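You operate a simulated robot arm through the tools that you are given. There is no shell and no other tool. Be economical: measure what you need, move in short steps, check, and stop when the job is done.

Carry out the task below with a simulated robot arm. There is one attempt and no reset: what you move stays moved.

Task
Switch the blender off, dial to OFF, lid and jar on the bench. Set down upright: blender jar.
Where things are to end (x, y in the base frame): jar lid within 0.06 m of [0.46, -0.07]; blender jar within 0.06 m of [0.38, -0.15].

The check looks at the end state, three seconds after you hand in, the way a careful person would. Anything else that was tipped, shoved, dropped, spilled or broken makes it a failure. Lids that push on must go on centred and level and be pressed home; caps that screw on are set level and turned clockwise until they are tight.

Robot
A 6-joint arm with a two-finger parallel gripper, fixed in place. Base frame: the origin is at the foot of the arm, x ahead of it, y to its left, z up; the work surface is at about z = 0.85. Lengths are in m, angles in rad, forces in N, time in s.
With the tool pointing down near the work surface it reaches from about 0.24 to 0.64 m from the base axis. Its first joint turns from -1.152 to 1.152 rad. Payload 2.7 kg.
Tool frame: the origin (TCP) lies between the finger pads and is the grasp point; the fingertips stand 0.023 m ahead of it; z points along the fingers, y is the line along which they close. The gripper opens to 0.094 m. The fingers are 0.038 m wide and 0.01 m thick; the gripper's body (0.054 by 0.096 m) begins 0.039 m behind the TCP.
Orientation is that of the tool frame in the base frame, as a unit quaternion [x, y, z, w]. With the fingers straight down and closing along the base's y, the tool's x points along the base's -x, its y along +y and its z along -z.

Tools
- The arm moves only by the tool send_rows. Its argument "deltas" is a list of rows, each a list of 3 entries, a list of its own where there are three numbers: the shift along the tool's x, y, z in units of 25 mm (1.0 is 25 mm), then the turn, a rotation vector about the tool's x, y, z in units of 8 degrees (1.0 is 8 degrees), then the finger opening in m, from 0 to 0.094. In form: [[[x, y, z], [wx, wy, wz], jaw], ...]. A call has 1 to 10 rows; each row shifts and turns the commanded pose from where the row before left it, along the tool's axes as they then stand. A call with a number of a shift or a turn outside -1 to 1 is refused whole. Each row takes 0.2 s and may step no farther than 0.05 m and 0.15 rad from the row before; otherwise, or with a gripper value out of range, the whole call is refused. A pose out of reach is approached as far as the arm can. The call stops where the force on the tool passes 90 N (or 10 N more than at its start, if that is more) or the arm is blocked; 0.2 s more then pass. Each finger travels about 0.045 m/s and halts on what it meets, pressing with about 28 N; the grip force reading is that of the motor and also rises with nothing between the fingers. The clock runs only during rows and for 0.2 s after the last one: add rows that do not move to give the fingers time. It gives the time, the measured TCP pose, the force on the tool (base axes), the opening and the grip force at its end, in the units of the frame above (readings bear some noise), with the torque about the TCP (base axes, N m) and any sound that the robot's microphone picked up.
- Cameras (640 x 400 px; columns grow to the right, rows downward): "scene" is fixed at [0.082, -0.4502, 1.3878]; the picture's right is [0.62, -0.78, 0.00], its down [-0.55, -0.44, -0.71] and it looks along [0.56, 0.44, -0.70] (base axes); focal length 216 px, centre (320, 200). "wrist" rides on the gripper at [0.086, 0.016, -0.074] in the tool frame; the picture's right is [-0.18, 0.98, 0.00], its down [-0.58, -0.11, -0.81] and it looks along [-0.79, -0.15, 0.59] (tool axes); focal length 243 px, centre (320, 200). There is no depth. A picture from a camera that has moved, and an enlarged one, comes with that camera's place and axes in the base frame and with its lens.
- snapshot(camera): a new picture of that camera. It takes no simulated time.
- close_up(camera, box): a new picture of the part [left, top, right, bottom] of that camera's present view, enlarged. It takes no simulated time.
- finish_job(): hands the job in; it is judged then, once.

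Go step by step. Nothing tells you positions but the pictures and the camera data: compare them with the known pose of the tool, close in by small moves and look again before you grip or let go. The budget is 120 turns and 84 pictures, counting those below and the enlarged ones. Unless the task says otherwise, let go and move clear before handing in, and close with one line.

The tools are called after "Request:" as name(argument=value, ...) on one line, values as JSON. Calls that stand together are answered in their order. send_rows: Moves the arm, as the interface text tells. Its arguments: {"type":"object","properties":{"deltas":{"type":"array","items":{"type":"array"}}},"required":["deltas"]} The other tools are called the same way: snapshot (camera) takes a picture; close_up (camera, box) takes an enlarged picture of a part of a camera's view; finish_job () hands the job in.

At the start:

```text
clock: 0.0
ee_pos: [0.3044, -0.2958, 1.2274]
tool_rot: [0.0, 1.0, 0.0, -0.001]
force: [0.5, 1.1, 0.9]
wrist_torque: [-0.02, 0.02, 0.02]
opening: 0.094
finger_force: 0.1
```

scene: 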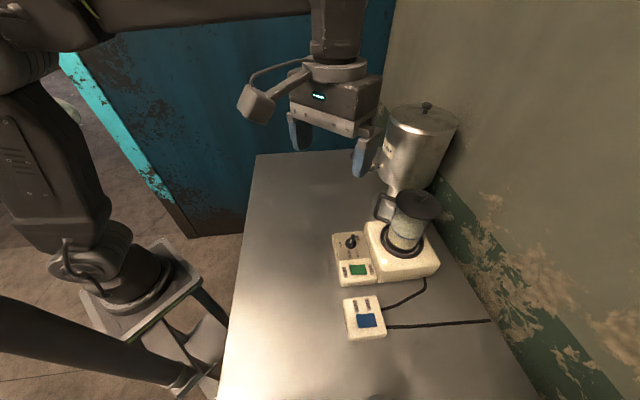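
wrist: 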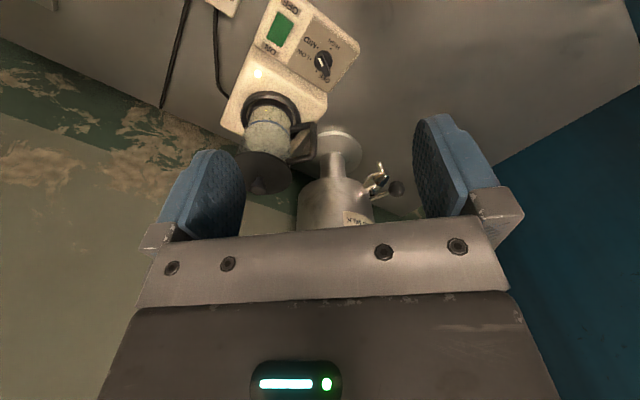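

I see the blender (jar with dark lid) on a cream base with a dial and a green rocker panel, a second switch box with a blue rocker nearer the camera, and an urn behind. I'll look closer before moving.

Request:
close_up(camera="scene", box=[320, 180, 460, 350])

Request:
close_up(camera="wrist", box=[200, 0, 380, 200])

```text
2.35 times, centred on (390, 265) of scene
camera zoom: at [0.082, -0.4502, 1.3878], right [0.62, -0.78, 0.0], down [-0.55, -0.44, -0.71], along [0.56, 0.44, -0.7], focal length 509 px, centre (155, 47)
```

zoom: 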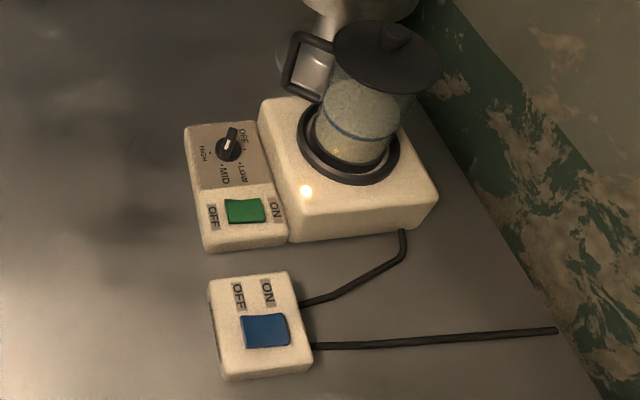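

```text
2.00 times, centred on (290, 100) of wrist
camera zoom: at [0.2183, -0.2797, 1.3027], right [0.18, 0.98, 0.0], down [0.58, -0.11, 0.81], along [0.79, -0.15, -0.59], focal length 485 px, centre (380, 400)
```

zoom: 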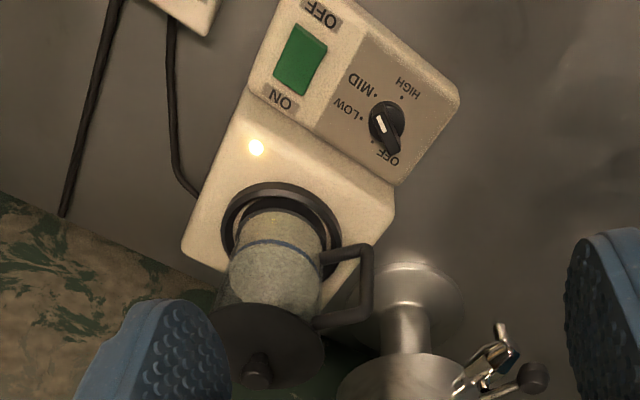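

The layout is clear, but I need the states of the rockers and the dial pointer. I'll enlarge those.

Request:
close_up(camera="scene", box=[328, 225, 388, 290])

Request:
close_up(camera="scene", box=[338, 288, 398, 348])

Request:
close_up(camera="scene", box=[360, 175, 450, 280])

Request:
close_up(camera="wrist", box=[260, 0, 370, 95])

```text
6.15 times, centred on (358, 258) of scene
camera zoom: at [0.082, -0.4502, 1.3878], right [0.62, -0.78, 0.0], down [-0.55, -0.44, -0.71], along [0.56, 0.44, -0.7], focal length 1332 px, centre (86, -154)
```

zoom: 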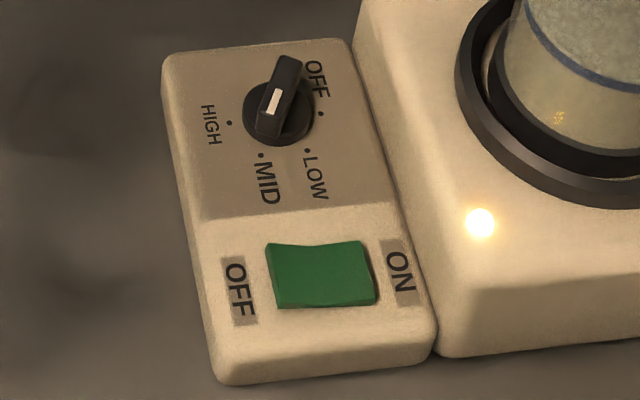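

```text
6.67 times, centred on (368, 318) of scene
camera zoom: at [0.082, -0.4502, 1.3878], right [0.62, -0.78, 0.0], down [-0.55, -0.44, -0.71], along [0.56, 0.44, -0.7], focal length 1443 px, centre (0, -587)
```

zoom: 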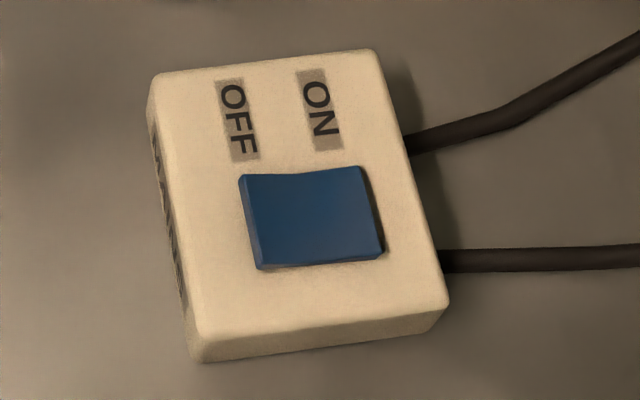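

```text
3.81 times, centred on (405, 228) of scene
camera zoom: at [0.082, -0.4502, 1.3878], right [0.62, -0.78, 0.0], down [-0.55, -0.44, -0.71], along [0.56, 0.44, -0.7], focal length 825 px, centre (-4, 95)
```

zoom: 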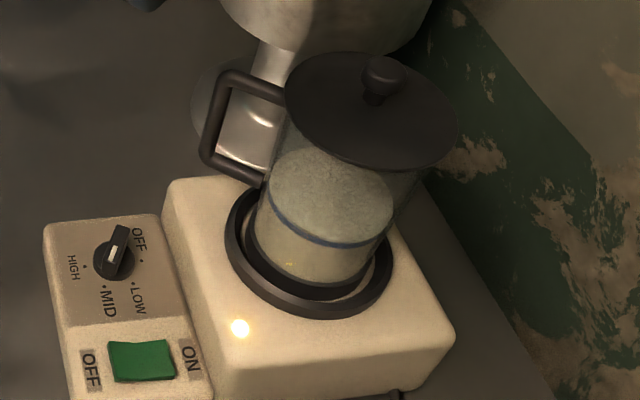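

```text
4.21 times, centred on (315, 48) of wrist
camera zoom: at [0.2183, -0.2797, 1.3027], right [0.18, 0.98, 0.0], down [0.58, -0.11, 0.81], along [0.79, -0.15, -0.59], focal length 1022 px, centre (341, 842)
```

zoom: 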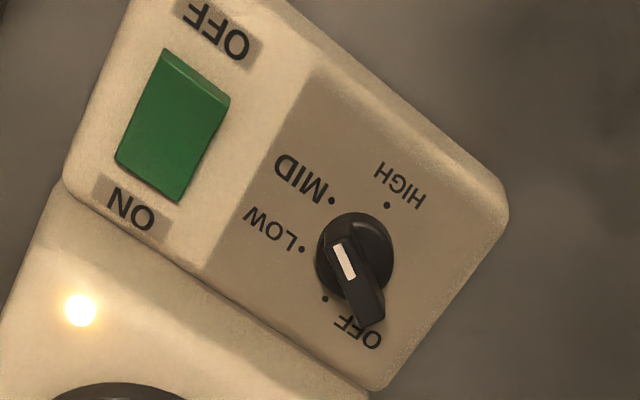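

The dial's white mark sits on MID, the lamp is lit, and both rockers look ON. OFF is about 120° counter-clockwise from MID as seen from above. I put the dial near (0.40, -0.31), the green rocker near (0.345, -0.365) with its OFF end at about (0.335, -0.353), and the jar near (0.46, -0.42). First I go above the rocker's OFF end with the fingers closed.

Request:
send_rows(deltas=[[[-0.122, -0.229, 0.8], [0, 0, 0], 0.05], [[-0.122, -0.229, 0.8], [0, 0, 0], 0.0], [[-0.122, -0.229, 0.8], [0, 0, 0], 0.0], [[-0.122, -0.229, 0.8], [0, 0, 0], 0.0], [[-0.122, -0.229, 0.8], [0, 0, 0], 0.0], [[-0.122, -0.229, 0.8], [0, 0, 0], 0.0], [[-0.122, -0.229, 0.8], [0, 0, 0], 0.0], [[-0.122, -0.229, 0.8], [0, 0, 0], 0.0], [[-0.122, -0.229, 0.8], [0, 0, 0], 0.0], [[-0.122, -0.229, 0.8], [0, 0, 0], 0.0]])

Request:
send_rows(deltas=[[[0, 0, 0], [0, 0, -1], 0], [[0, 0, 0], [0, 0, -1], 0], [[0, 0, 0], [0, 0, -1], 0], [[0, 0, 0], [0, 0, -1], 0], [[0, 0, 0], [0, 0, -1], 0], [[0, 0, 0], [0, 0, -0.625], 0], [[0, 0, 0], [0, 0, 0], 0]])

Request:
snapshot(camera="scene")

Request:
snapshot(camera="wrist")

```text
clock: 2.2
ee_pos: [0.3338, -0.3521, 1.0285]
tool_rot: [0.001, 1.0, 0.0, 0.0]
force: [-0.7, -0.2, -0.6]
wrist_torque: [-0.01, 0.0, 0.01]
opening: 0.0
finger_force: 28.1
```

```text
clock: 3.8
ee_pos: [0.3337, -0.3534, 1.0259]
tool_rot: [-0.383, 0.924, -0.001, 0.0]
force: [0.1, 0.3, 0.2]
wrist_torque: [-0.01, 0.01, 0.0]
opening: 0.0
finger_force: 27.8
```

```text
75 pictures are left
```

scene: 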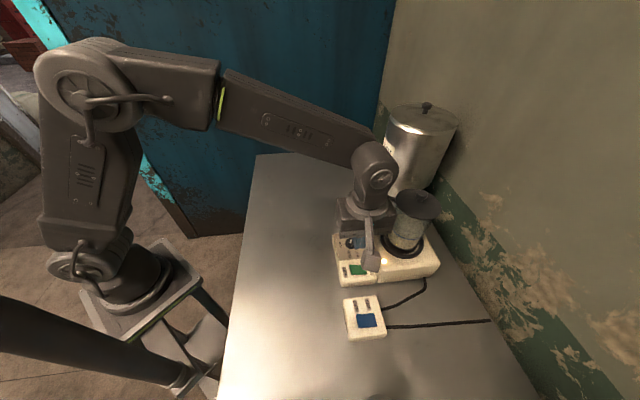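

```text
74 pictures are left
camera wrist: at [0.2628, -0.403, 1.1026], right [-0.57, 0.82, 0.0], down [0.49, 0.33, 0.81], along [0.66, 0.46, -0.59], focal length 243 px, centre (320, 200)
```

wrist: 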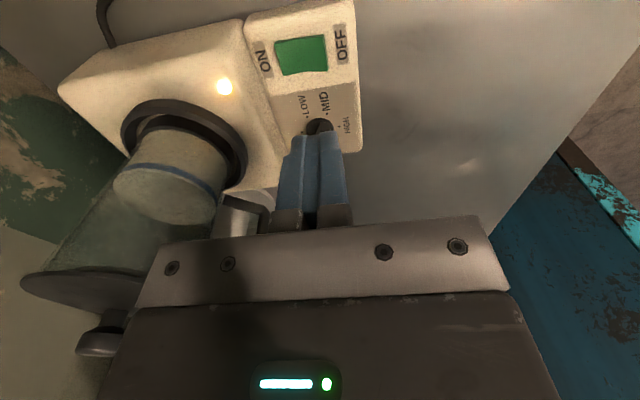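

The two cameras agree: the rocker's OFF end is near (0.329, -0.351) and z is about 0.90. I'm descending to just above it.

Request:
send_rows(deltas=[[[0.08, 0, 0.9], [0, 0, 0], 0], [[0, 0, 0.9], [0, 0, 0], 0], [[0, 0, 0.9], [0, 0, 0], 0], [[0, 0, 0.6], [0, 0, 0], 0], [[0, 0, 0], [0, 0, 0], 0]])

Request:
close_up(camera="wrist", box=[200, 0, 420, 140])

Request:
close_up(camera="scene", box=[325, 200, 425, 290])

```text
clock: 5.0
ee_pos: [0.3333, -0.3541, 0.9453]
tool_rot: [-0.383, 0.924, 0.001, 0.0]
force: [0.6, -0.8, -1.1]
wrist_torque: [0.02, 0.02, -0.01]
opening: 0.0
finger_force: 28.2
```

```text
2.86 times, centred on (310, 70) of wrist
camera zoom: at [0.261, -0.4043, 1.0201], right [-0.56, 0.83, 0.0], down [0.49, 0.33, 0.81], along [0.67, 0.46, -0.59], focal length 693 px, centre (349, 571)
```

zoom: 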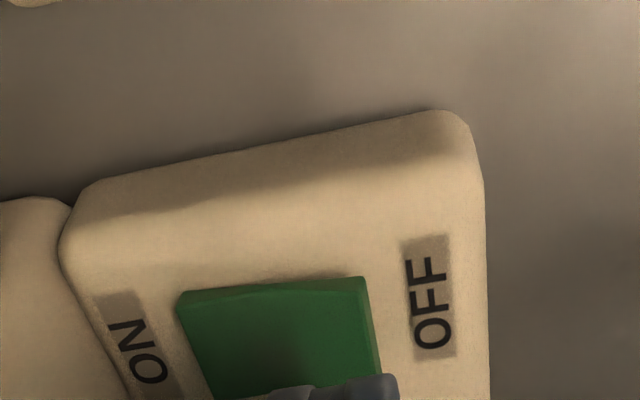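

```text
4.44 times, centred on (375, 245) of scene
camera zoom: at [0.082, -0.4502, 1.3878], right [0.62, -0.78, 0.0], down [-0.55, -0.44, -0.71], along [0.56, 0.44, -0.7], focal length 962 px, centre (76, 0)
```

zoom: 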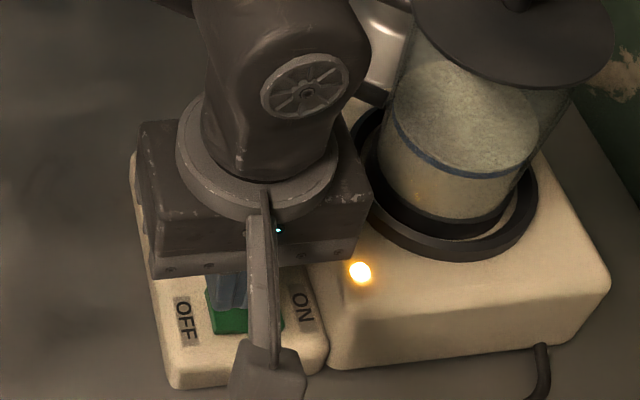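

The fingers are over the OFF half. I'll press down in small steps.

Request:
send_rows(deltas=[[[0.1, 0, 0.15], [0, 0, 0], 0], [[0.1, 0, 0.15], [0, 0, 0], 0], [[0, 0, 0.15], [0, 0, 0], 0], [[0, 0, 0.15], [0, 0, 0], 0]])

Request:
close_up(camera="scene", box=[325, 200, 425, 290])

```text
clock: 6.0
ee_pos: [0.3285, -0.3582, 0.9304]
tool_rot: [-0.383, 0.924, -0.001, 0.0]
force: [0.2, -0.5, 0.2]
wrist_torque: [0.0, -0.02, 0.0]
opening: 0.0001
finger_force: 28.2
```

```text
4.44 times, centred on (375, 245) of scene
camera zoom: at [0.082, -0.4502, 1.3878], right [0.62, -0.78, 0.0], down [-0.55, -0.44, -0.71], along [0.56, 0.44, -0.7], focal length 962 px, centre (76, 0)
```

zoom: 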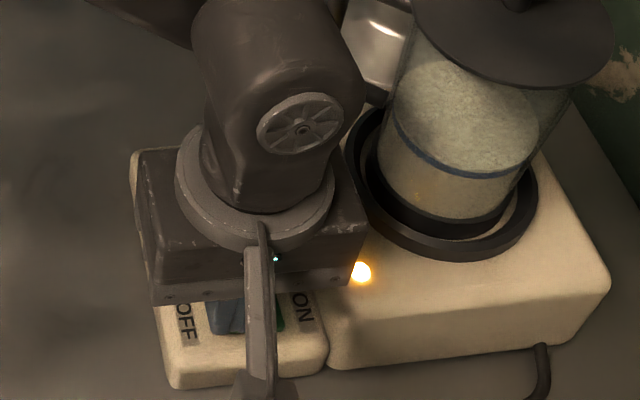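

No contact yet at tip height 0.907; continuing down.

Request:
send_rows(deltas=[[[0, 0, 0.1], [0, 0, 0], 0], [[0, 0, 0.1], [0, 0, 0], 0], [[0, 0, 0.1], [0, 0, 0], 0]])

Request:
close_up(camera="scene", box=[325, 200, 425, 290])

```text
clock: 6.8
ee_pos: [0.3294, -0.3568, 0.922]
tool_rot: [-0.382, 0.924, 0.0, -0.001]
force: [0.7, 0.3, -0.1]
wrist_torque: [0.02, 0.0, -0.01]
opening: 0.0001
finger_force: 28.0
```

```text
4.44 times, centred on (375, 245) of scene
camera zoom: at [0.082, -0.4502, 1.3878], right [0.62, -0.78, 0.0], down [-0.55, -0.44, -0.71], along [0.56, 0.44, -0.7], focal length 962 px, centre (76, 0)
```

zoom: 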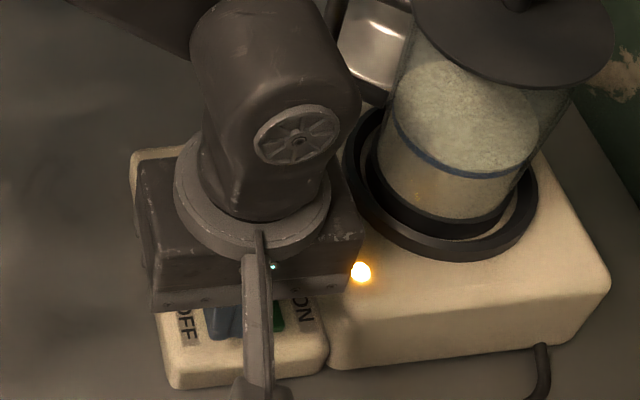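

Request:
send_rows(deltas=[[[0, 0, 0.08], [0, 0, 0], 0], [[0, 0, 0.08], [0, 0, 0], 0], [[0, 0, 0.08], [0, 0, 0], 0]])

```text
clock: 7.6
ee_pos: [0.3287, -0.3578, 0.9171]
tool_rot: [-0.383, 0.924, 0.0, 0.0]
force: [-2.6, 2.3, 5.0]
wrist_torque: [0.01, -0.02, 0.04]
opening: 0.0
finger_force: 28.3
```

Contact, about 5 N. I'll press a little further.

Request:
send_rows(deltas=[[[0, 0, 0.08], [0, 0, 0], 0], [[0, 0, 0.08], [0, 0, 0], 0]])

Request:
close_up(camera="scene", box=[325, 200, 425, 290])

```text
clock: 8.2
ee_pos: [0.3287, -0.3583, 0.9157]
tool_rot: [-0.383, 0.924, -0.002, 0.0]
force: [-18.8, 19.2, 49.0]
wrist_torque: [0.3, -0.12, 0.14]
opening: 0.0
finger_force: 28.2
```

```text
4.44 times, centred on (375, 245) of scene
camera zoom: at [0.081, -0.4492, 1.3882], right [0.62, -0.78, 0.0], down [-0.55, -0.44, -0.71], along [0.56, 0.44, -0.7], focal length 962 px, centre (76, 0)
```

zoom: 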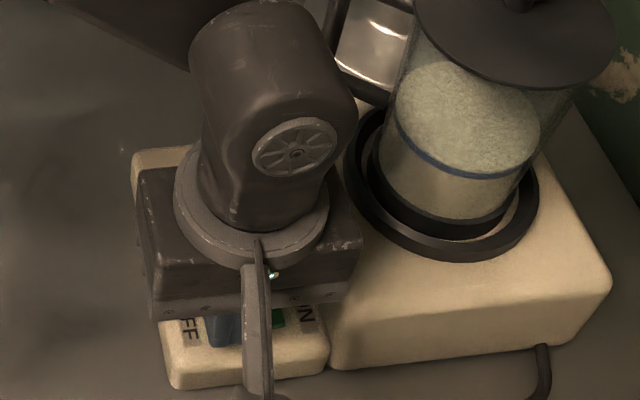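

The lamp has gone out. I'm retracting straight up and checking the rocker.

Request:
send_rows(deltas=[[[0, 0, -0.3], [0, 0, 0], 0], [[0, 0, -0.8], [0, 0, 0], 0], [[0, 0, -1], [0, 0, 0], 0], [[0, 0, -1], [0, 0, 0], 0], [[0, 0, -1], [0, 0, 0], 0], [[0, 0, -1], [0, 0, 0], 0], [[0, 0, -1], [0, 0, 0], 0], [[0, 0, -1], [0, 0, 0], 0], [[0, 0, -1], [0, 0, 0], 0], [[0, 0, 0], [0, 0, 0], 0]])

Request:
close_up(camera="scene", box=[320, 180, 460, 290])

Request:
snapshot(camera="wrist")

```text
clock: 10.4
ee_pos: [0.3303, -0.356, 1.1163]
tool_rot: [-0.383, 0.924, 0.0, -0.001]
force: [0.0, -0.5, 0.0]
wrist_torque: [0.0, -0.02, 0.0]
opening: 0.0
finger_force: 27.6
```

```text
3.64 times, centred on (390, 235) of scene
camera zoom: at [0.082, -0.4502, 1.3878], right [0.62, -0.78, 0.0], down [-0.55, -0.44, -0.71], along [0.56, 0.44, -0.7], focal length 787 px, centre (66, 73)
```

zoom: 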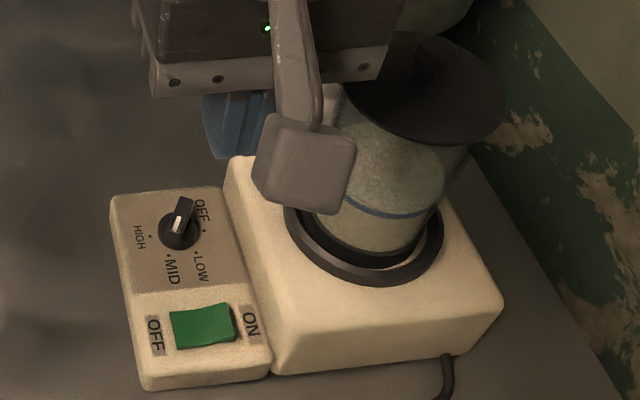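

```text
67 pictures are left
camera wrist: at [0.2584, -0.4068, 1.1912], right [-0.56, 0.83, 0.0], down [0.49, 0.33, 0.81], along [0.67, 0.46, -0.59], focal length 243 px, centre (320, 200)
```

wrist: 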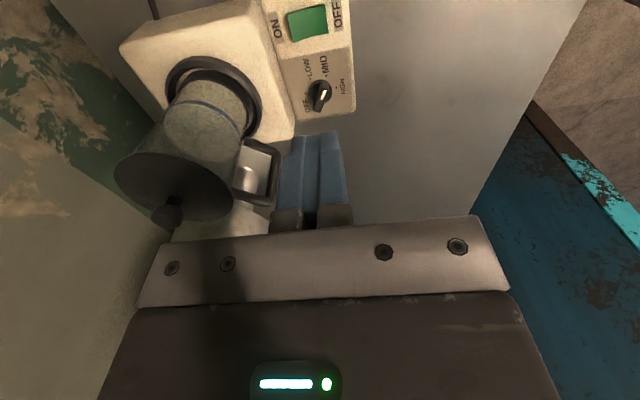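

Green is now OFF and the lamp is out. The lid knob triangulates to about (0.460, -0.414) with its top at z≈1.09, the lid disc is at z≈1.063, and the handle points to +y. I'm moving above the lid knob with the jaws partly open.

Request:
send_rows(deltas=[[[0, 0, -1], [0, 0, 0], 0.02], [[0, 0, -1], [0, 0, 0], 0.05], [[-0.338, -0.885, 0], [0, 0, 0], 0.05], [[-0.338, -0.885, 0], [0, 0, 0], 0.05], [[-0.338, -0.885, 0], [0, 0, 0], 0.05], [[-0.338, -0.885, 0], [0, 0, 0], 0.05], [[-0.338, -0.885, 0], [0, 0, 0], 0.05], [[-0.338, -0.885, 0], [0, 0, 0], 0.05], [[0, 0, 0], [0, 0, 0], 0.05]])

Request:
snapshot(camera="scene")

Request:
snapshot(camera="wrist")

```text
clock: 12.4
ee_pos: [0.4283, -0.3949, 1.1525]
tool_rot: [-0.383, 0.924, 0.0, 0.0]
force: [-0.2, 0.4, -0.2]
wrist_torque: [-0.02, 0.03, -0.01]
opening: 0.0501
finger_force: 0.0
out of reach, approached as far as the arm can: row 7, 8
```

```text
66 pictures are left
```

scene: 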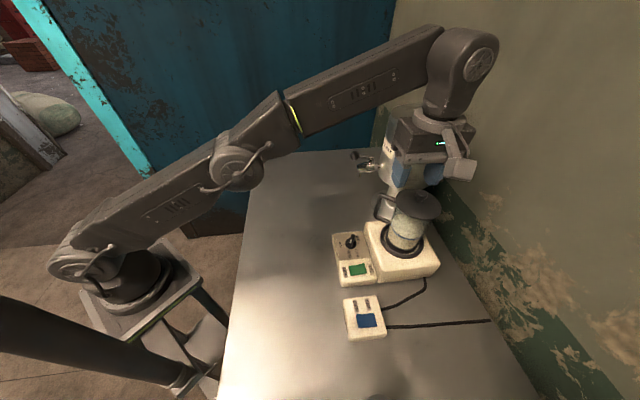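

```text
65 pictures are left
camera wrist: at [0.3564, -0.445, 1.2282], right [-0.56, 0.83, 0.0], down [0.49, 0.33, 0.81], along [0.67, 0.46, -0.59], focal length 243 px, centre (320, 200)
```

wrist: 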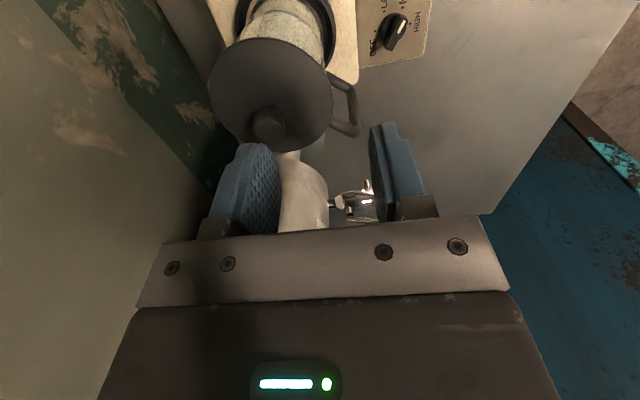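

At this height the vertical tool stops short at about 0.58 m. I'll back off, turn so the fingers close tangentially (tool x toward the base), then tilt the fingers outward to gain reach.

Request:
send_rows(deltas=[[[0, 1, 0], [0, 0, 1], 0.05], [[0, 0.8, 0], [0, 0, 1], 0.05], [[0, 0, 0], [0, 0, 1], 0.05], [[0, 0, 0], [0, 0, 1], 0.05], [[0, 0, 0], [0, 0, 1], 0.05], [[0, 0, 0], [0, 0, 1], 0.05], [[0, 0, 0], [0, 0, 1], 0.05], [[0, 0, 0], [0, 0, 1], 0.05], [[0, 0, 0], [0, 0, 1], 0.05], [[0, 0, 0], [0, 0, 1], 0.05]])

Request:
send_rows(deltas=[[[0, 0, 0], [0, 0, 0.9], 0.05], [[0, 0, 0], [0, -1, 0], 0.05], [[0, 0, 0], [0, -1, 0], 0.05], [[0, 0, 0], [0, -0.5, 0], 0.05], [[0, 0, 0], [0, 0, 0], 0.05], [[0, 0, 0], [0, 0, 0], 0.05]])

Request:
snapshot(camera="wrist")

```text
clock: 14.6
ee_pos: [0.3995, -0.361, 1.1517]
tool_rot: [0.303, 0.953, 0.0, 0.001]
force: [0.3, 0.3, 0.2]
wrist_torque: [-0.01, 0.02, 0.07]
opening: 0.05
finger_force: 0.1
```

```text
clock: 16.0
ee_pos: [0.4002, -0.3614, 1.1529]
tool_rot: [0.355, 0.919, -0.062, 0.162]
force: [0.1, 0.4, -0.3]
wrist_torque: [0.01, 0.02, -0.02]
opening: 0.05
finger_force: 0.0
```

```text
64 pictures are left
camera wrist: at [0.332, -0.2775, 1.1942], right [0.79, 0.61, 0.06], down [0.13, -0.26, 0.96], along [0.6, -0.75, -0.28], focal length 243 px, centre (320, 200)
```

wrist: 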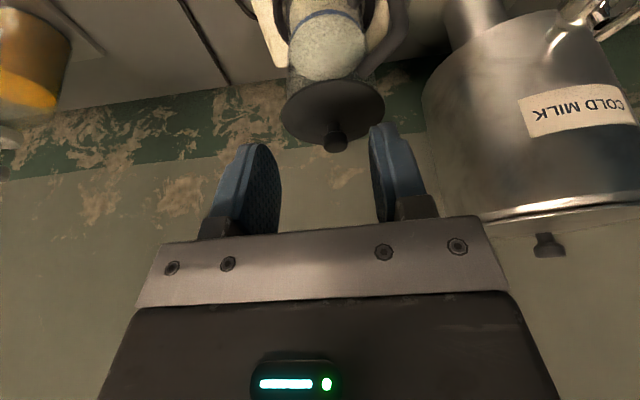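

The tilted pose works, and the knob again measures (0.460, -0.412). I'm moving horizontally over it.

Request:
send_rows(deltas=[[[-0.705, 0.023, 0.256], [0, 0, 0], 0.05], [[-0.705, 0.023, 0.256], [0, 0, 0], 0.05], [[-0.705, 0.023, 0.256], [0, 0, 0], 0.05], [[-0.705, 0.023, 0.256], [0, 0, 0], 0.05], [[0, 0, 0], [0, 0, 0], 0.05]])

Request:
snapshot(camera="wrist")

Request:
close_up(camera="scene", box=[350, 110, 490, 260])

```text
clock: 17.2
ee_pos: [0.4566, -0.4096, 1.1526]
tool_rot: [0.354, 0.919, -0.062, 0.163]
force: [-0.1, -0.6, -0.7]
wrist_torque: [0.01, 0.0, 0.0]
opening: 0.0499
finger_force: 0.0
```

```text
63 pictures are left
camera wrist: at [0.3893, -0.3263, 1.1945], right [0.79, 0.61, 0.06], down [0.13, -0.26, 0.96], along [0.6, -0.75, -0.29], focal length 243 px, centre (320, 200)
```

wrist: 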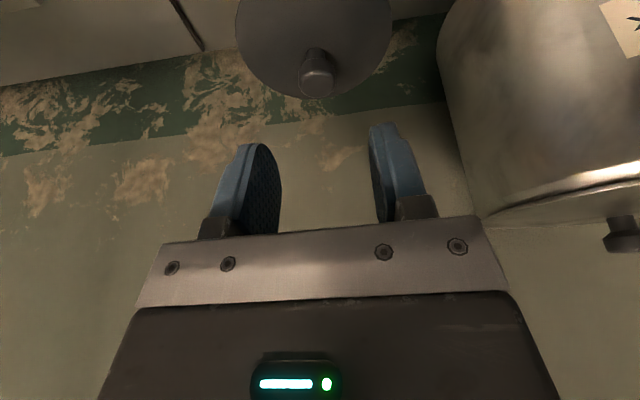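

```text
2.67 times, centred on (420, 185) of scene
camera zoom: at [0.082, -0.4502, 1.3878], right [0.62, -0.78, 0.0], down [-0.55, -0.44, -0.71], along [0.56, 0.44, -0.7], focal length 577 px, centre (53, 240)
```

zoom: 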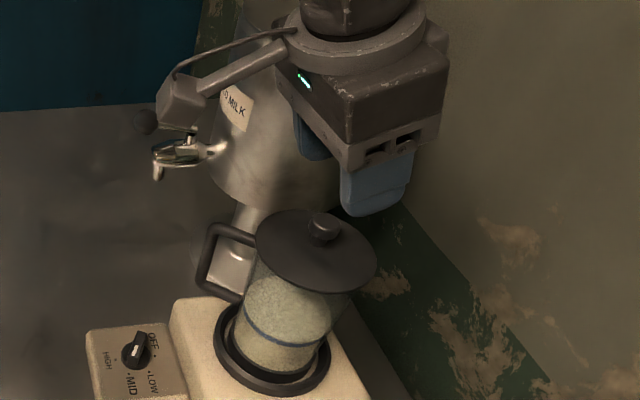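

The knob is centred between the fingers. I'm descending straight down to the knob.

Request:
send_rows(deltas=[[[0.158, 0, 0.54], [0, 0, 0], 0.05], [[0.158, 0, 0.54], [0, 0, 0], 0.05], [[0.158, 0, 0.54], [0, 0, 0], 0.05], [[0.158, 0, 0.54], [0, 0, 0], 0.05], [[0, 0, 0], [0, 0, 0], 0.05]])

Request:
close_up(camera="scene", box=[370, 150, 470, 240])

Request:
snapshot(camera="wrist")

```text
clock: 18.4
ee_pos: [0.4584, -0.4119, 1.095]
tool_rot: [0.354, 0.919, -0.062, 0.163]
force: [0.6, 0.3, -0.2]
wrist_torque: [0.0, 0.01, 0.02]
opening: 0.05
finger_force: 0.0
```

```text
4.44 times, centred on (420, 195) of scene
camera zoom: at [0.082, -0.4502, 1.3878], right [0.62, -0.78, 0.0], down [-0.55, -0.44, -0.71], along [0.56, 0.44, -0.7], focal length 962 px, centre (-124, 222)
```

zoom: 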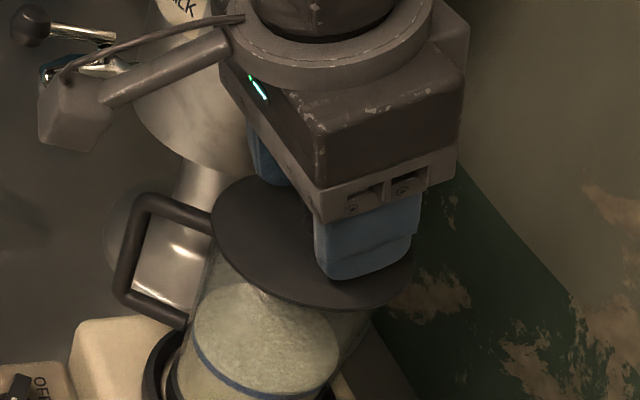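

```text
60 pictures are left
camera wrist: at [0.3917, -0.3287, 1.137], right [0.79, 0.61, 0.06], down [0.13, -0.26, 0.96], along [0.6, -0.75, -0.28], focal length 243 px, centre (320, 200)
```

wrist: 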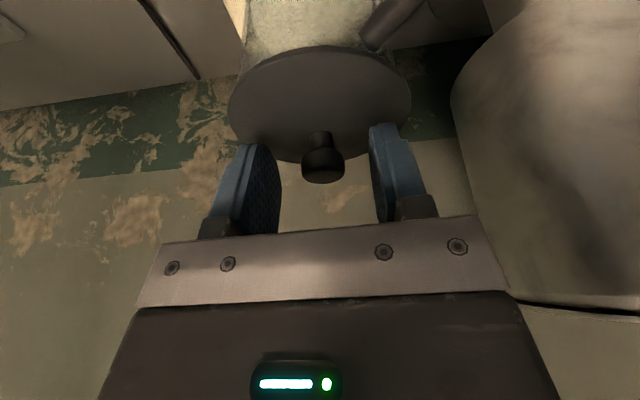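

The knob sits between the pads; closing on it.

Request:
send_rows(deltas=[[[0, 0, 0], [0, 0, 0], 0.03], [[0, 0, 0], [0, 0, 0], 0.01], [[0, 0, 0], [0, 0, 0], 0.0], [[0, 0, 0], [0, 0, 0], 0.0], [[0, 0, 0], [0, 0, 0], 0.0]])

Request:
snapshot(camera="wrist")

```text
clock: 19.6
ee_pos: [0.4588, -0.412, 1.0964]
tool_rot: [0.355, 0.919, -0.063, 0.161]
force: [1.8, 2.4, 1.4]
wrist_torque: [0.09, -0.11, 0.01]
opening: 0.0206
finger_force: 28.1
```

```text
59 pictures are left
camera wrist: at [0.3918, -0.3286, 1.1373], right [0.79, 0.61, 0.06], down [0.13, -0.26, 0.96], along [0.6, -0.75, -0.28], focal length 243 px, centre (320, 200)
```

wrist: 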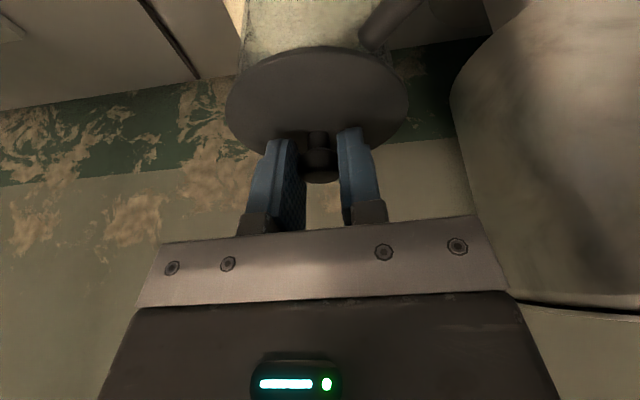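

Gripped at 20.6 mm. I'll lift gently straight up and watch the force.

Request:
send_rows(deltas=[[[-0.04, 0, -0.113], [0, 0, 0], 0.0], [[-0.04, 0, -0.113], [0, 0, 0], 0.0], [[-0.055, 0, -0.15], [0, 0, 0], 0.0]])

Request:
close_up(camera="scene", box=[360, 150, 460, 270])

```text
clock: 20.4
ee_pos: [0.4597, -0.413, 1.1068]
tool_rot: [0.355, 0.919, -0.063, 0.161]
force: [0.0, 0.7, -1.2]
wrist_torque: [0.02, 0.0, -0.01]
opening: 0.0208
finger_force: 28.2
```

```text
3.33 times, centred on (410, 210) of scene
camera zoom: at [0.082, -0.4502, 1.3878], right [0.62, -0.78, 0.0], down [-0.55, -0.44, -0.71], along [0.56, 0.44, -0.7], focal length 722 px, centre (20, 167)
```

zoom: 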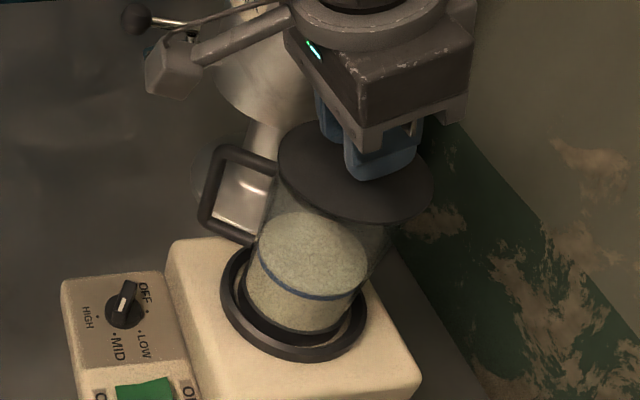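

Request:
send_rows(deltas=[[[-0.2, 0, -0.55], [0, 0, 0], 0.0], [[-0.27, 0, -0.75], [0, 0, 0], 0.0], [[0, 0, 0], [0, 0, 0], 0.0]])

Request:
close_up(camera="scene", box=[360, 130, 460, 270])

Request:
snapshot(camera="wrist")

```text
clock: 21.2
ee_pos: [0.4587, -0.4121, 1.1416]
tool_rot: [0.354, 0.919, -0.063, 0.163]
force: [0.1, -0.3, -0.8]
wrist_torque: [0.0, 0.02, 0.0]
opening: 0.0001
finger_force: 28.1
```

```text
2.86 times, centred on (410, 200) of scene
camera zoom: at [0.082, -0.4502, 1.3878], right [0.62, -0.78, 0.0], down [-0.55, -0.44, -0.71], along [0.56, 0.44, -0.7], focal length 619 px, centre (63, 200)
```

zoom: 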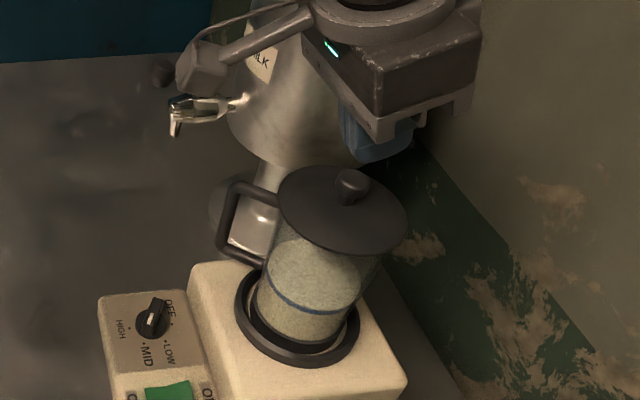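

```text
56 pictures are left
camera wrist: at [0.3915, -0.3292, 1.1821], right [0.79, 0.61, 0.06], down [0.13, -0.26, 0.96], along [0.6, -0.75, -0.28], focal length 243 px, centre (320, 200)
```

wrist: 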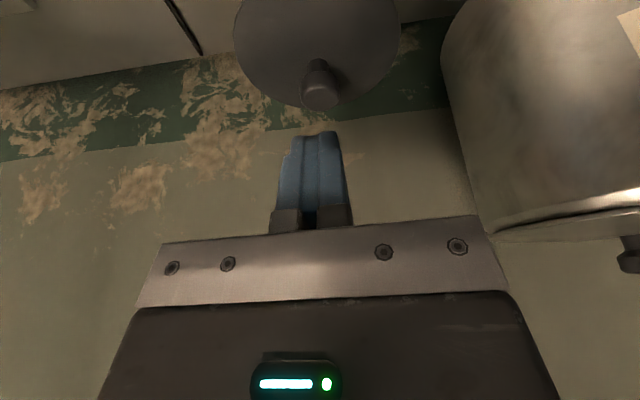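

The grip slipped off and the lid is still seated, so the pads were too shallow on the knob. I'll reopen and go deeper, until the tips nearly touch the lid.

Request:
send_rows(deltas=[[[0, 0, 0], [0, 0, 0], 0.03], [[0, 0, 0], [0, 0, 0], 0.05], [[0, 0, 0], [0, 0, 0], 0.05], [[0.21, 0, 0.577], [0, 0, 0], 0.05], [[0.21, 0, 0.577], [0, 0, 0], 0.05], [[0.21, 0, 0.577], [0, 0, 0], 0.05], [[0.027, 0, 0.075], [0, 0, 0], 0.05], [[0.027, 0, 0.075], [0, 0, 0], 0.05], [[0, 0, 0], [0, 0, 0], 0.05]])

Request:
close_up(camera="wrist", box=[200, 80, 460, 240])

```text
clock: 23.2
ee_pos: [0.458, -0.414, 1.0952]
tool_rot: [0.354, 0.918, -0.063, 0.165]
force: [0.4, -0.8, 18.0]
wrist_torque: [0.35, -0.11, -0.04]
opening: 0.0498
finger_force: 0.0
```

```text
2.46 times, centred on (330, 160) of wrist
camera zoom: at [0.3905, -0.3298, 1.1346], right [0.79, 0.61, 0.06], down [0.12, -0.26, 0.96], along [0.6, -0.75, -0.28], focal length 597 px, centre (295, 298)
```

zoom: 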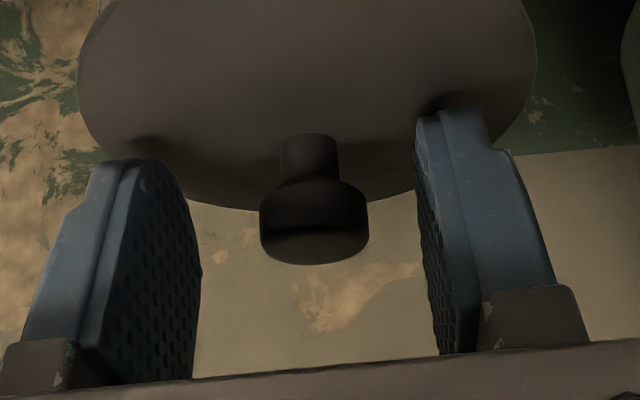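

The fingertips touch the lid here, so this is full depth. I'll ease off 1 mm, grip, and lift in tiny steps to read the break-out force.

Request:
send_rows(deltas=[[[-0.014, 0, -0.038], [0, 0, 0], 0.05], [[0, 0, 0], [0, 0, 0], 0.03], [[0, 0, 0], [0, 0, 0], 0.01], [[0, 0, 0], [0, 0, 0], 0.0], [[0, 0, 0], [0, 0, 0], 0.0], [[0, 0, 0], [0, 0, 0], 0.0]])

Request:
send_rows(deltas=[[[-0.027, 0, -0.075], [0, 0, 0], 0.0]])

Request:
send_rows(deltas=[[[-0.027, 0, -0.075], [0, 0, 0], 0.0]])

```text
clock: 24.6
ee_pos: [0.4602, -0.4099, 1.0944]
tool_rot: [0.354, 0.919, -0.062, 0.163]
force: [3.6, 5.4, 19.6]
wrist_torque: [0.27, -0.2, 0.09]
opening: 0.0206
finger_force: 28.2
```

```text
clock: 25.0
ee_pos: [0.4602, -0.4117, 1.0947]
tool_rot: [0.355, 0.919, -0.063, 0.162]
force: [4.2, 3.5, 11.5]
wrist_torque: [-0.04, -0.5, 0.12]
opening: 0.0205
finger_force: 27.7
```

```text
clock: 25.4
ee_pos: [0.4581, -0.4112, 1.0943]
tool_rot: [0.356, 0.919, -0.062, 0.159]
force: [1.3, -0.4, 1.4]
wrist_torque: [-0.03, -0.03, 0.0]
opening: 0.0206
finger_force: 28.2
```

Request:
send_rows(deltas=[[[-0.027, 0, -0.075], [0, 0, 0], 0.0]])

Request:
send_rows(deltas=[[[-0.027, 0, -0.075], [0, 0, 0], 0.0]])

Request:
send_rows(deltas=[[[-0.027, 0, -0.075], [0, 0, 0], 0.0]])

```text
clock: 25.8
ee_pos: [0.458, -0.4113, 1.0977]
tool_rot: [0.355, 0.919, -0.063, 0.16]
force: [0.4, 0.6, 0.4]
wrist_torque: [0.01, 0.0, -0.02]
opening: 0.0206
finger_force: 27.6
```

```text
clock: 26.2
ee_pos: [0.4589, -0.4118, 1.1018]
tool_rot: [0.355, 0.919, -0.063, 0.162]
force: [0.4, 1.5, -1.1]
wrist_torque: [0.03, -0.01, 0.0]
opening: 0.0204
finger_force: 28.1
```

```text
clock: 26.6
ee_pos: [0.4585, -0.4116, 1.1027]
tool_rot: [0.354, 0.919, -0.062, 0.162]
force: [1.0, -0.5, -0.4]
wrist_torque: [0.02, 0.01, -0.03]
opening: 0.0203
finger_force: 27.7
```

Request:
close_up(camera="wrist", box=[200, 80, 460, 240])

Request:
close_up(camera="scene", box=[370, 160, 460, 270])

```text
2.46 times, centred on (330, 160) of wrist
camera zoom: at [0.3914, -0.3294, 1.1441], right [0.79, 0.61, 0.06], down [0.13, -0.26, 0.96], along [0.6, -0.75, -0.28], focal length 597 px, centre (295, 298)
```

zoom: 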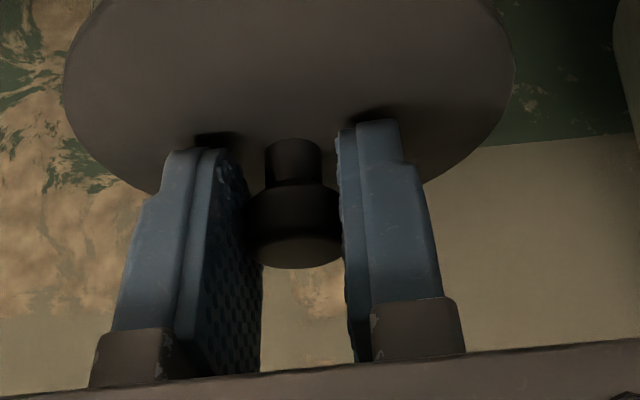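

```text
3.64 times, centred on (415, 215) of scene
camera zoom: at [0.082, -0.4502, 1.3878], right [0.62, -0.78, 0.0], down [-0.55, -0.44, -0.71], along [0.56, 0.44, -0.7], focal length 787 px, centre (-26, 146)
```

zoom: 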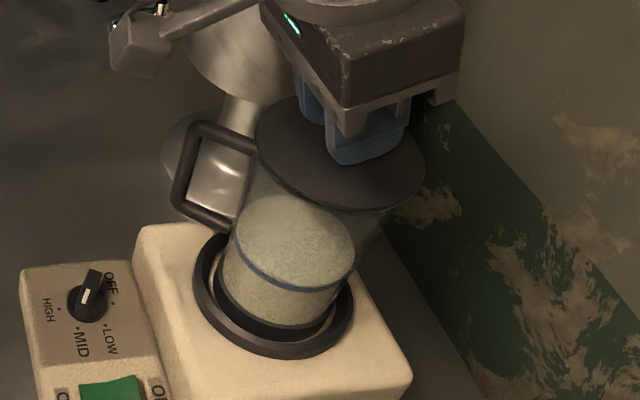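

The lid seems to be rising with the fingers (no relative shift so far). I'll keep lifting slowly.

Request:
send_rows(deltas=[[[-0.027, 0, -0.075], [0, 0, 0], 0.0], [[-0.027, 0, -0.075], [0, 0, 0], 0.0]])

Request:
close_up(camera="wrist", box=[200, 80, 460, 240])

```text
clock: 27.2
ee_pos: [0.4588, -0.4116, 1.1075]
tool_rot: [0.355, 0.919, -0.063, 0.162]
force: [0.7, -0.7, -0.3]
wrist_torque: [0.03, 0.04, -0.03]
opening: 0.0206
finger_force: 28.4
```

```text
2.46 times, centred on (330, 160) of wrist
camera zoom: at [0.3914, -0.3296, 1.148], right [0.79, 0.61, 0.06], down [0.13, -0.26, 0.96], along [0.6, -0.75, -0.28], focal length 597 px, centre (295, 298)
```

zoom: 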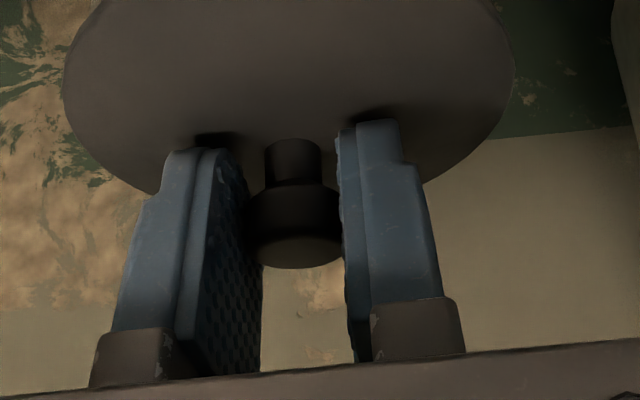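

It's lifting rigidly. I'll continue at slow speed.

Request:
send_rows(deltas=[[[-0.041, 0, -0.113], [0, 0, 0], 0.0], [[-0.041, 0, -0.113], [0, 0, 0], 0.0], [[-0.041, 0, -0.113], [0, 0, 0], 0.0], [[-0.041, 0, -0.113], [0, 0, 0], 0.0]])

Request:
close_up(camera="wrist", box=[200, 80, 460, 240])

Request:
close_up(camera="scene", box=[370, 150, 460, 260])

```text
clock: 28.2
ee_pos: [0.4583, -0.4132, 1.119]
tool_rot: [0.354, 0.919, -0.062, 0.162]
force: [-0.5, -0.1, -0.6]
wrist_torque: [-0.01, 0.0, 0.03]
opening: 0.0207
finger_force: 28.2
```

```text
2.46 times, centred on (330, 160) of wrist
camera zoom: at [0.3913, -0.3294, 1.16], right [0.79, 0.61, 0.06], down [0.13, -0.26, 0.96], along [0.6, -0.75, -0.28], focal length 597 px, centre (295, 298)
```

zoom: 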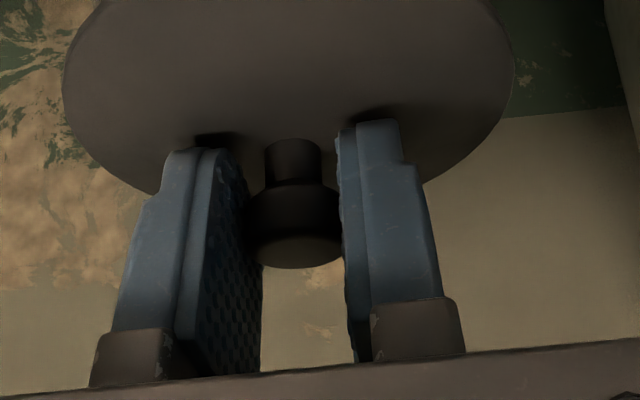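

```text
3.64 times, centred on (415, 205) of scene
camera zoom: at [0.082, -0.4502, 1.3878], right [0.62, -0.78, 0.0], down [-0.55, -0.44, -0.71], along [0.56, 0.44, -0.7], focal length 787 px, centre (-26, 182)
```

zoom: 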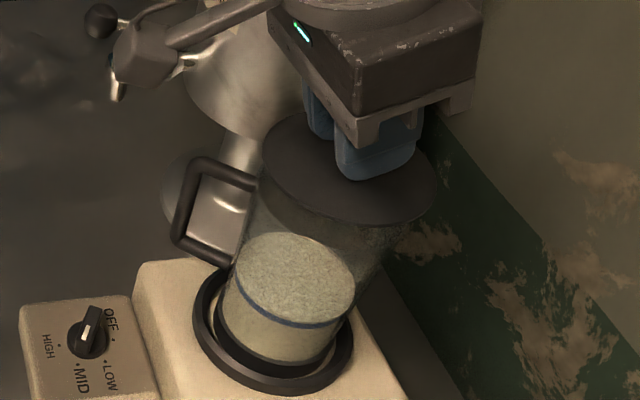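

The lid is coming up alone (handle and jar unmoved). I'm continuing slowly until clear.

Request:
send_rows(deltas=[[[-0.055, 0, -0.15], [0, 0, 0], 0.0], [[-0.055, 0, -0.15], [0, 0, 0], 0.0], [[-0.055, 0, -0.15], [0, 0, 0], 0.0], [[-0.055, 0, -0.15], [0, 0, 0], 0.0], [[-0.055, 0, -0.15], [0, 0, 0], 0.0], [[-0.055, 0, -0.15], [0, 0, 0], 0.0], [[-0.055, 0, -0.15], [0, 0, 0], 0.0], [[-0.055, 0, -0.15], [0, 0, 0], 0.0]])

Request:
snapshot(camera="wrist")

Request:
close_up(camera="scene", box=[350, 120, 480, 270])

```text
clock: 30.0
ee_pos: [0.4604, -0.412, 1.1524]
tool_rot: [0.355, 0.919, -0.062, 0.162]
force: [1.0, 0.3, 0.5]
wrist_torque: [0.0, 0.01, 0.02]
opening: 0.0204
finger_force: 28.0
```

```text
49 pictures are left
camera wrist: at [0.3921, -0.329, 1.1929], right [0.79, 0.61, 0.06], down [0.13, -0.26, 0.96], along [0.6, -0.75, -0.28], focal length 243 px, centre (320, 200)
```

wrist: 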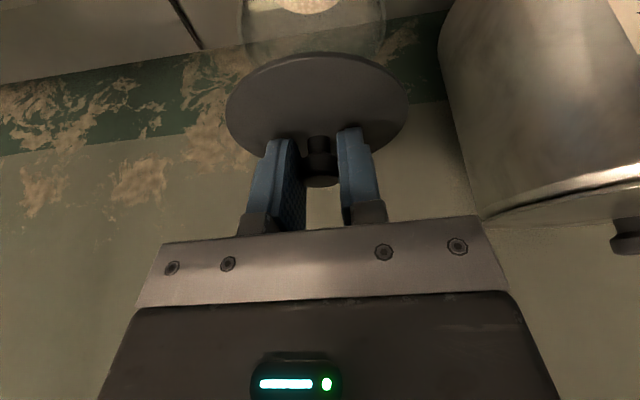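

```text
2.67 times, centred on (415, 195) of scene
camera zoom: at [0.082, -0.4502, 1.3878], right [0.62, -0.78, 0.0], down [-0.55, -0.44, -0.71], along [0.56, 0.44, -0.7], focal length 577 px, centre (67, 213)
```

zoom: 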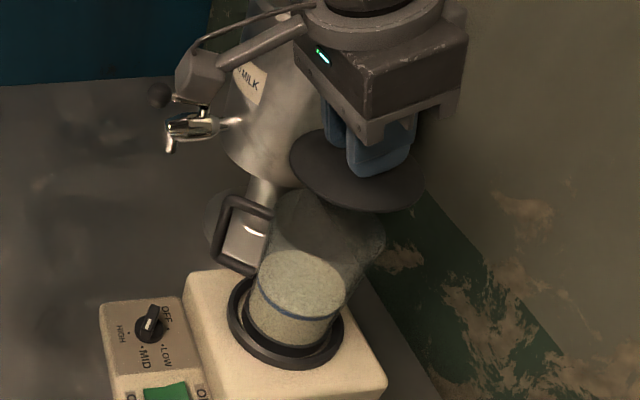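

The lid is free, well above the jar. I'm carrying it inward, away from jar and urn, and then toward +y.

Request:
send_rows(deltas=[[[0.466, -0.017, -0.255], [0, 0, 0], 0.0], [[0.466, -0.017, -0.255], [0, 0, 0], 0.0], [[0.466, -0.017, -0.255], [0, 0, 0], 0.0], [[0.466, -0.017, -0.255], [0, 0, 0], 0.0], [[0.466, -0.017, -0.255], [0, 0, 0], 0.0], [[0.466, -0.017, -0.255], [0, 0, 0], 0.0], [[0.466, -0.017, -0.255], [0, 0, 0], 0.0], [[0.466, -0.017, -0.255], [0, 0, 0], 0.0], [[0.466, -0.017, -0.255], [0, 0, 0], 0.0], [[0.466, -0.017, -0.255], [0, 0, 0], 0.0]])

Request:
send_rows(deltas=[[[0.581, 0.681, -0.211], [0, 0, 0], 0.0], [[0.581, 0.681, -0.211], [0, 0, 0], 0.0], [[0.581, 0.681, -0.211], [0, 0, 0], 0.0], [[0.581, 0.681, -0.211], [0, 0, 0], 0.0], [[0.581, 0.681, -0.211], [0, 0, 0], 0.0], [[0.581, 0.681, -0.211], [0, 0, 0], 0.0], [[0.581, 0.681, -0.211], [0, 0, 0], 0.0], [[0.581, 0.681, -0.211], [0, 0, 0], 0.0], [[0.581, 0.681, -0.211], [0, 0, 0], 0.0], [[0.581, 0.681, -0.211], [0, 0, 0], 0.0]])

Request:
snapshot(camera="scene")

```text
clock: 32.2
ee_pos: [0.36, -0.3265, 1.1696]
tool_rot: [0.354, 0.919, -0.063, 0.161]
force: [0.3, -0.7, -0.1]
wrist_torque: [0.02, -0.01, 0.0]
opening: 0.0204
finger_force: 28.6
```

```text
clock: 34.4
ee_pos: [0.3569, -0.0966, 1.1716]
tool_rot: [0.355, 0.919, -0.062, 0.161]
force: [0.4, -0.1, 0.0]
wrist_torque: [0.03, -0.03, -0.01]
opening: 0.0203
finger_force: 27.6
```

```text
47 pictures are left
```

scene: 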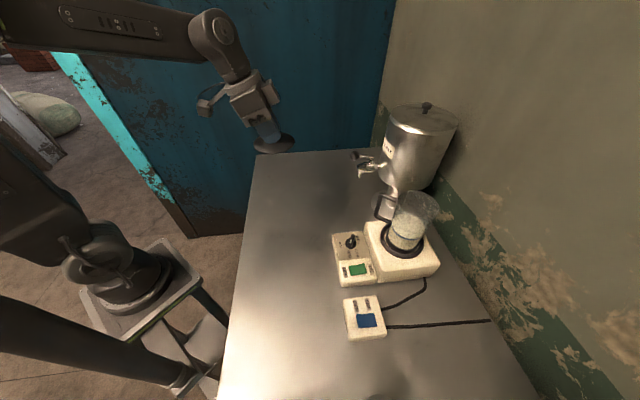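

The lid is held securely. I'm going over the lid spot (0.47, -0.06) and then down toward the bench.

Request:
send_rows(deltas=[[[-0.442, 0.816, 0.162], [0, 0, 0], 0.0], [[-0.442, 0.816, 0.162], [0, 0, 0], 0.0], [[-0.442, 0.816, 0.162], [0, 0, 0], 0.0], [[-0.442, 0.816, 0.162], [0, 0, 0], 0.0], [[-0.442, 0.816, 0.162], [0, 0, 0], 0.0], [[0, 0, 0], [0, 0, 0], 0.0]])

Request:
send_rows(deltas=[[[0.32, 0, 0.88], [0, 0, 0], 0.0], [[0.32, 0, 0.88], [0, 0, 0], 0.0], [[0.32, 0, 0.88], [0, 0, 0], 0.0], [[0.32, 0, 0.88], [0, 0, 0], 0.0], [[0.32, 0, 0.88], [0, 0, 0], 0.0], [[0.32, 0, 0.88], [0, 0, 0], 0.0], [[0.32, 0, 0.88], [0, 0, 0], 0.0], [[0.32, 0, 0.88], [0, 0, 0], 0.0], [[0.32, 0, 0.88], [0, 0, 0], 0.0], [[0.2, 0, 0.55], [0, 0, 0], 0.0]])

Request:
snapshot(camera="scene")

Request:
snapshot(camera="wrist")

```text
clock: 35.8
ee_pos: [0.4706, -0.0611, 1.1728]
tool_rot: [0.354, 0.919, -0.063, 0.161]
force: [-0.7, 0.4, 0.5]
wrist_torque: [0.03, 0.01, -0.02]
opening: 0.0207
finger_force: 28.0
```

```text
clock: 38.0
ee_pos: [0.47, -0.0617, 0.9449]
tool_rot: [0.355, 0.918, -0.063, 0.162]
force: [1.3, 0.7, -0.6]
wrist_torque: [0.02, -0.03, -0.01]
opening: 0.0205
finger_force: 27.8
```

```text
46 pictures are left
```

scene: 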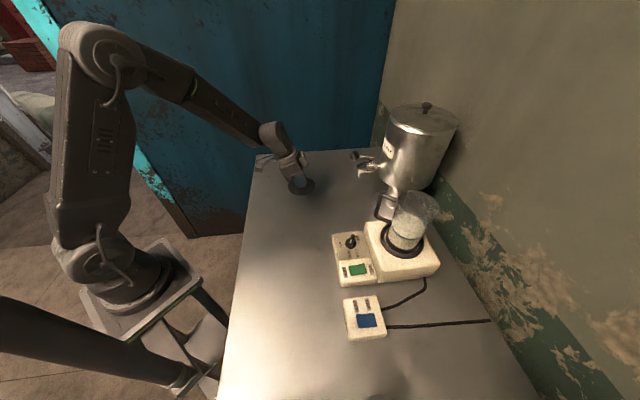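

```text
45 pictures are left
camera wrist: at [0.4032, 0.0226, 0.9872], right [0.79, 0.61, 0.06], down [0.13, -0.26, 0.96], along [0.6, -0.75, -0.29], focal length 243 px, centre (320, 200)
```

wrist: 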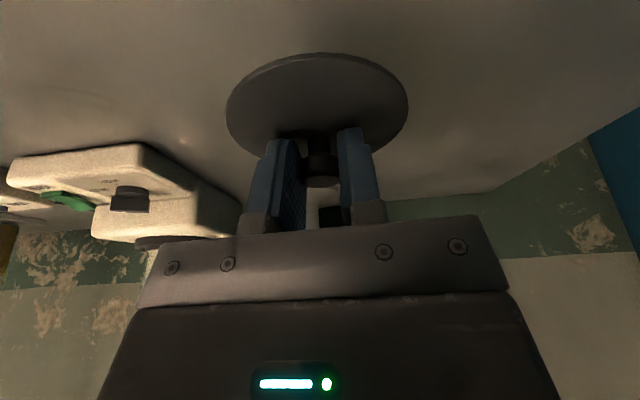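

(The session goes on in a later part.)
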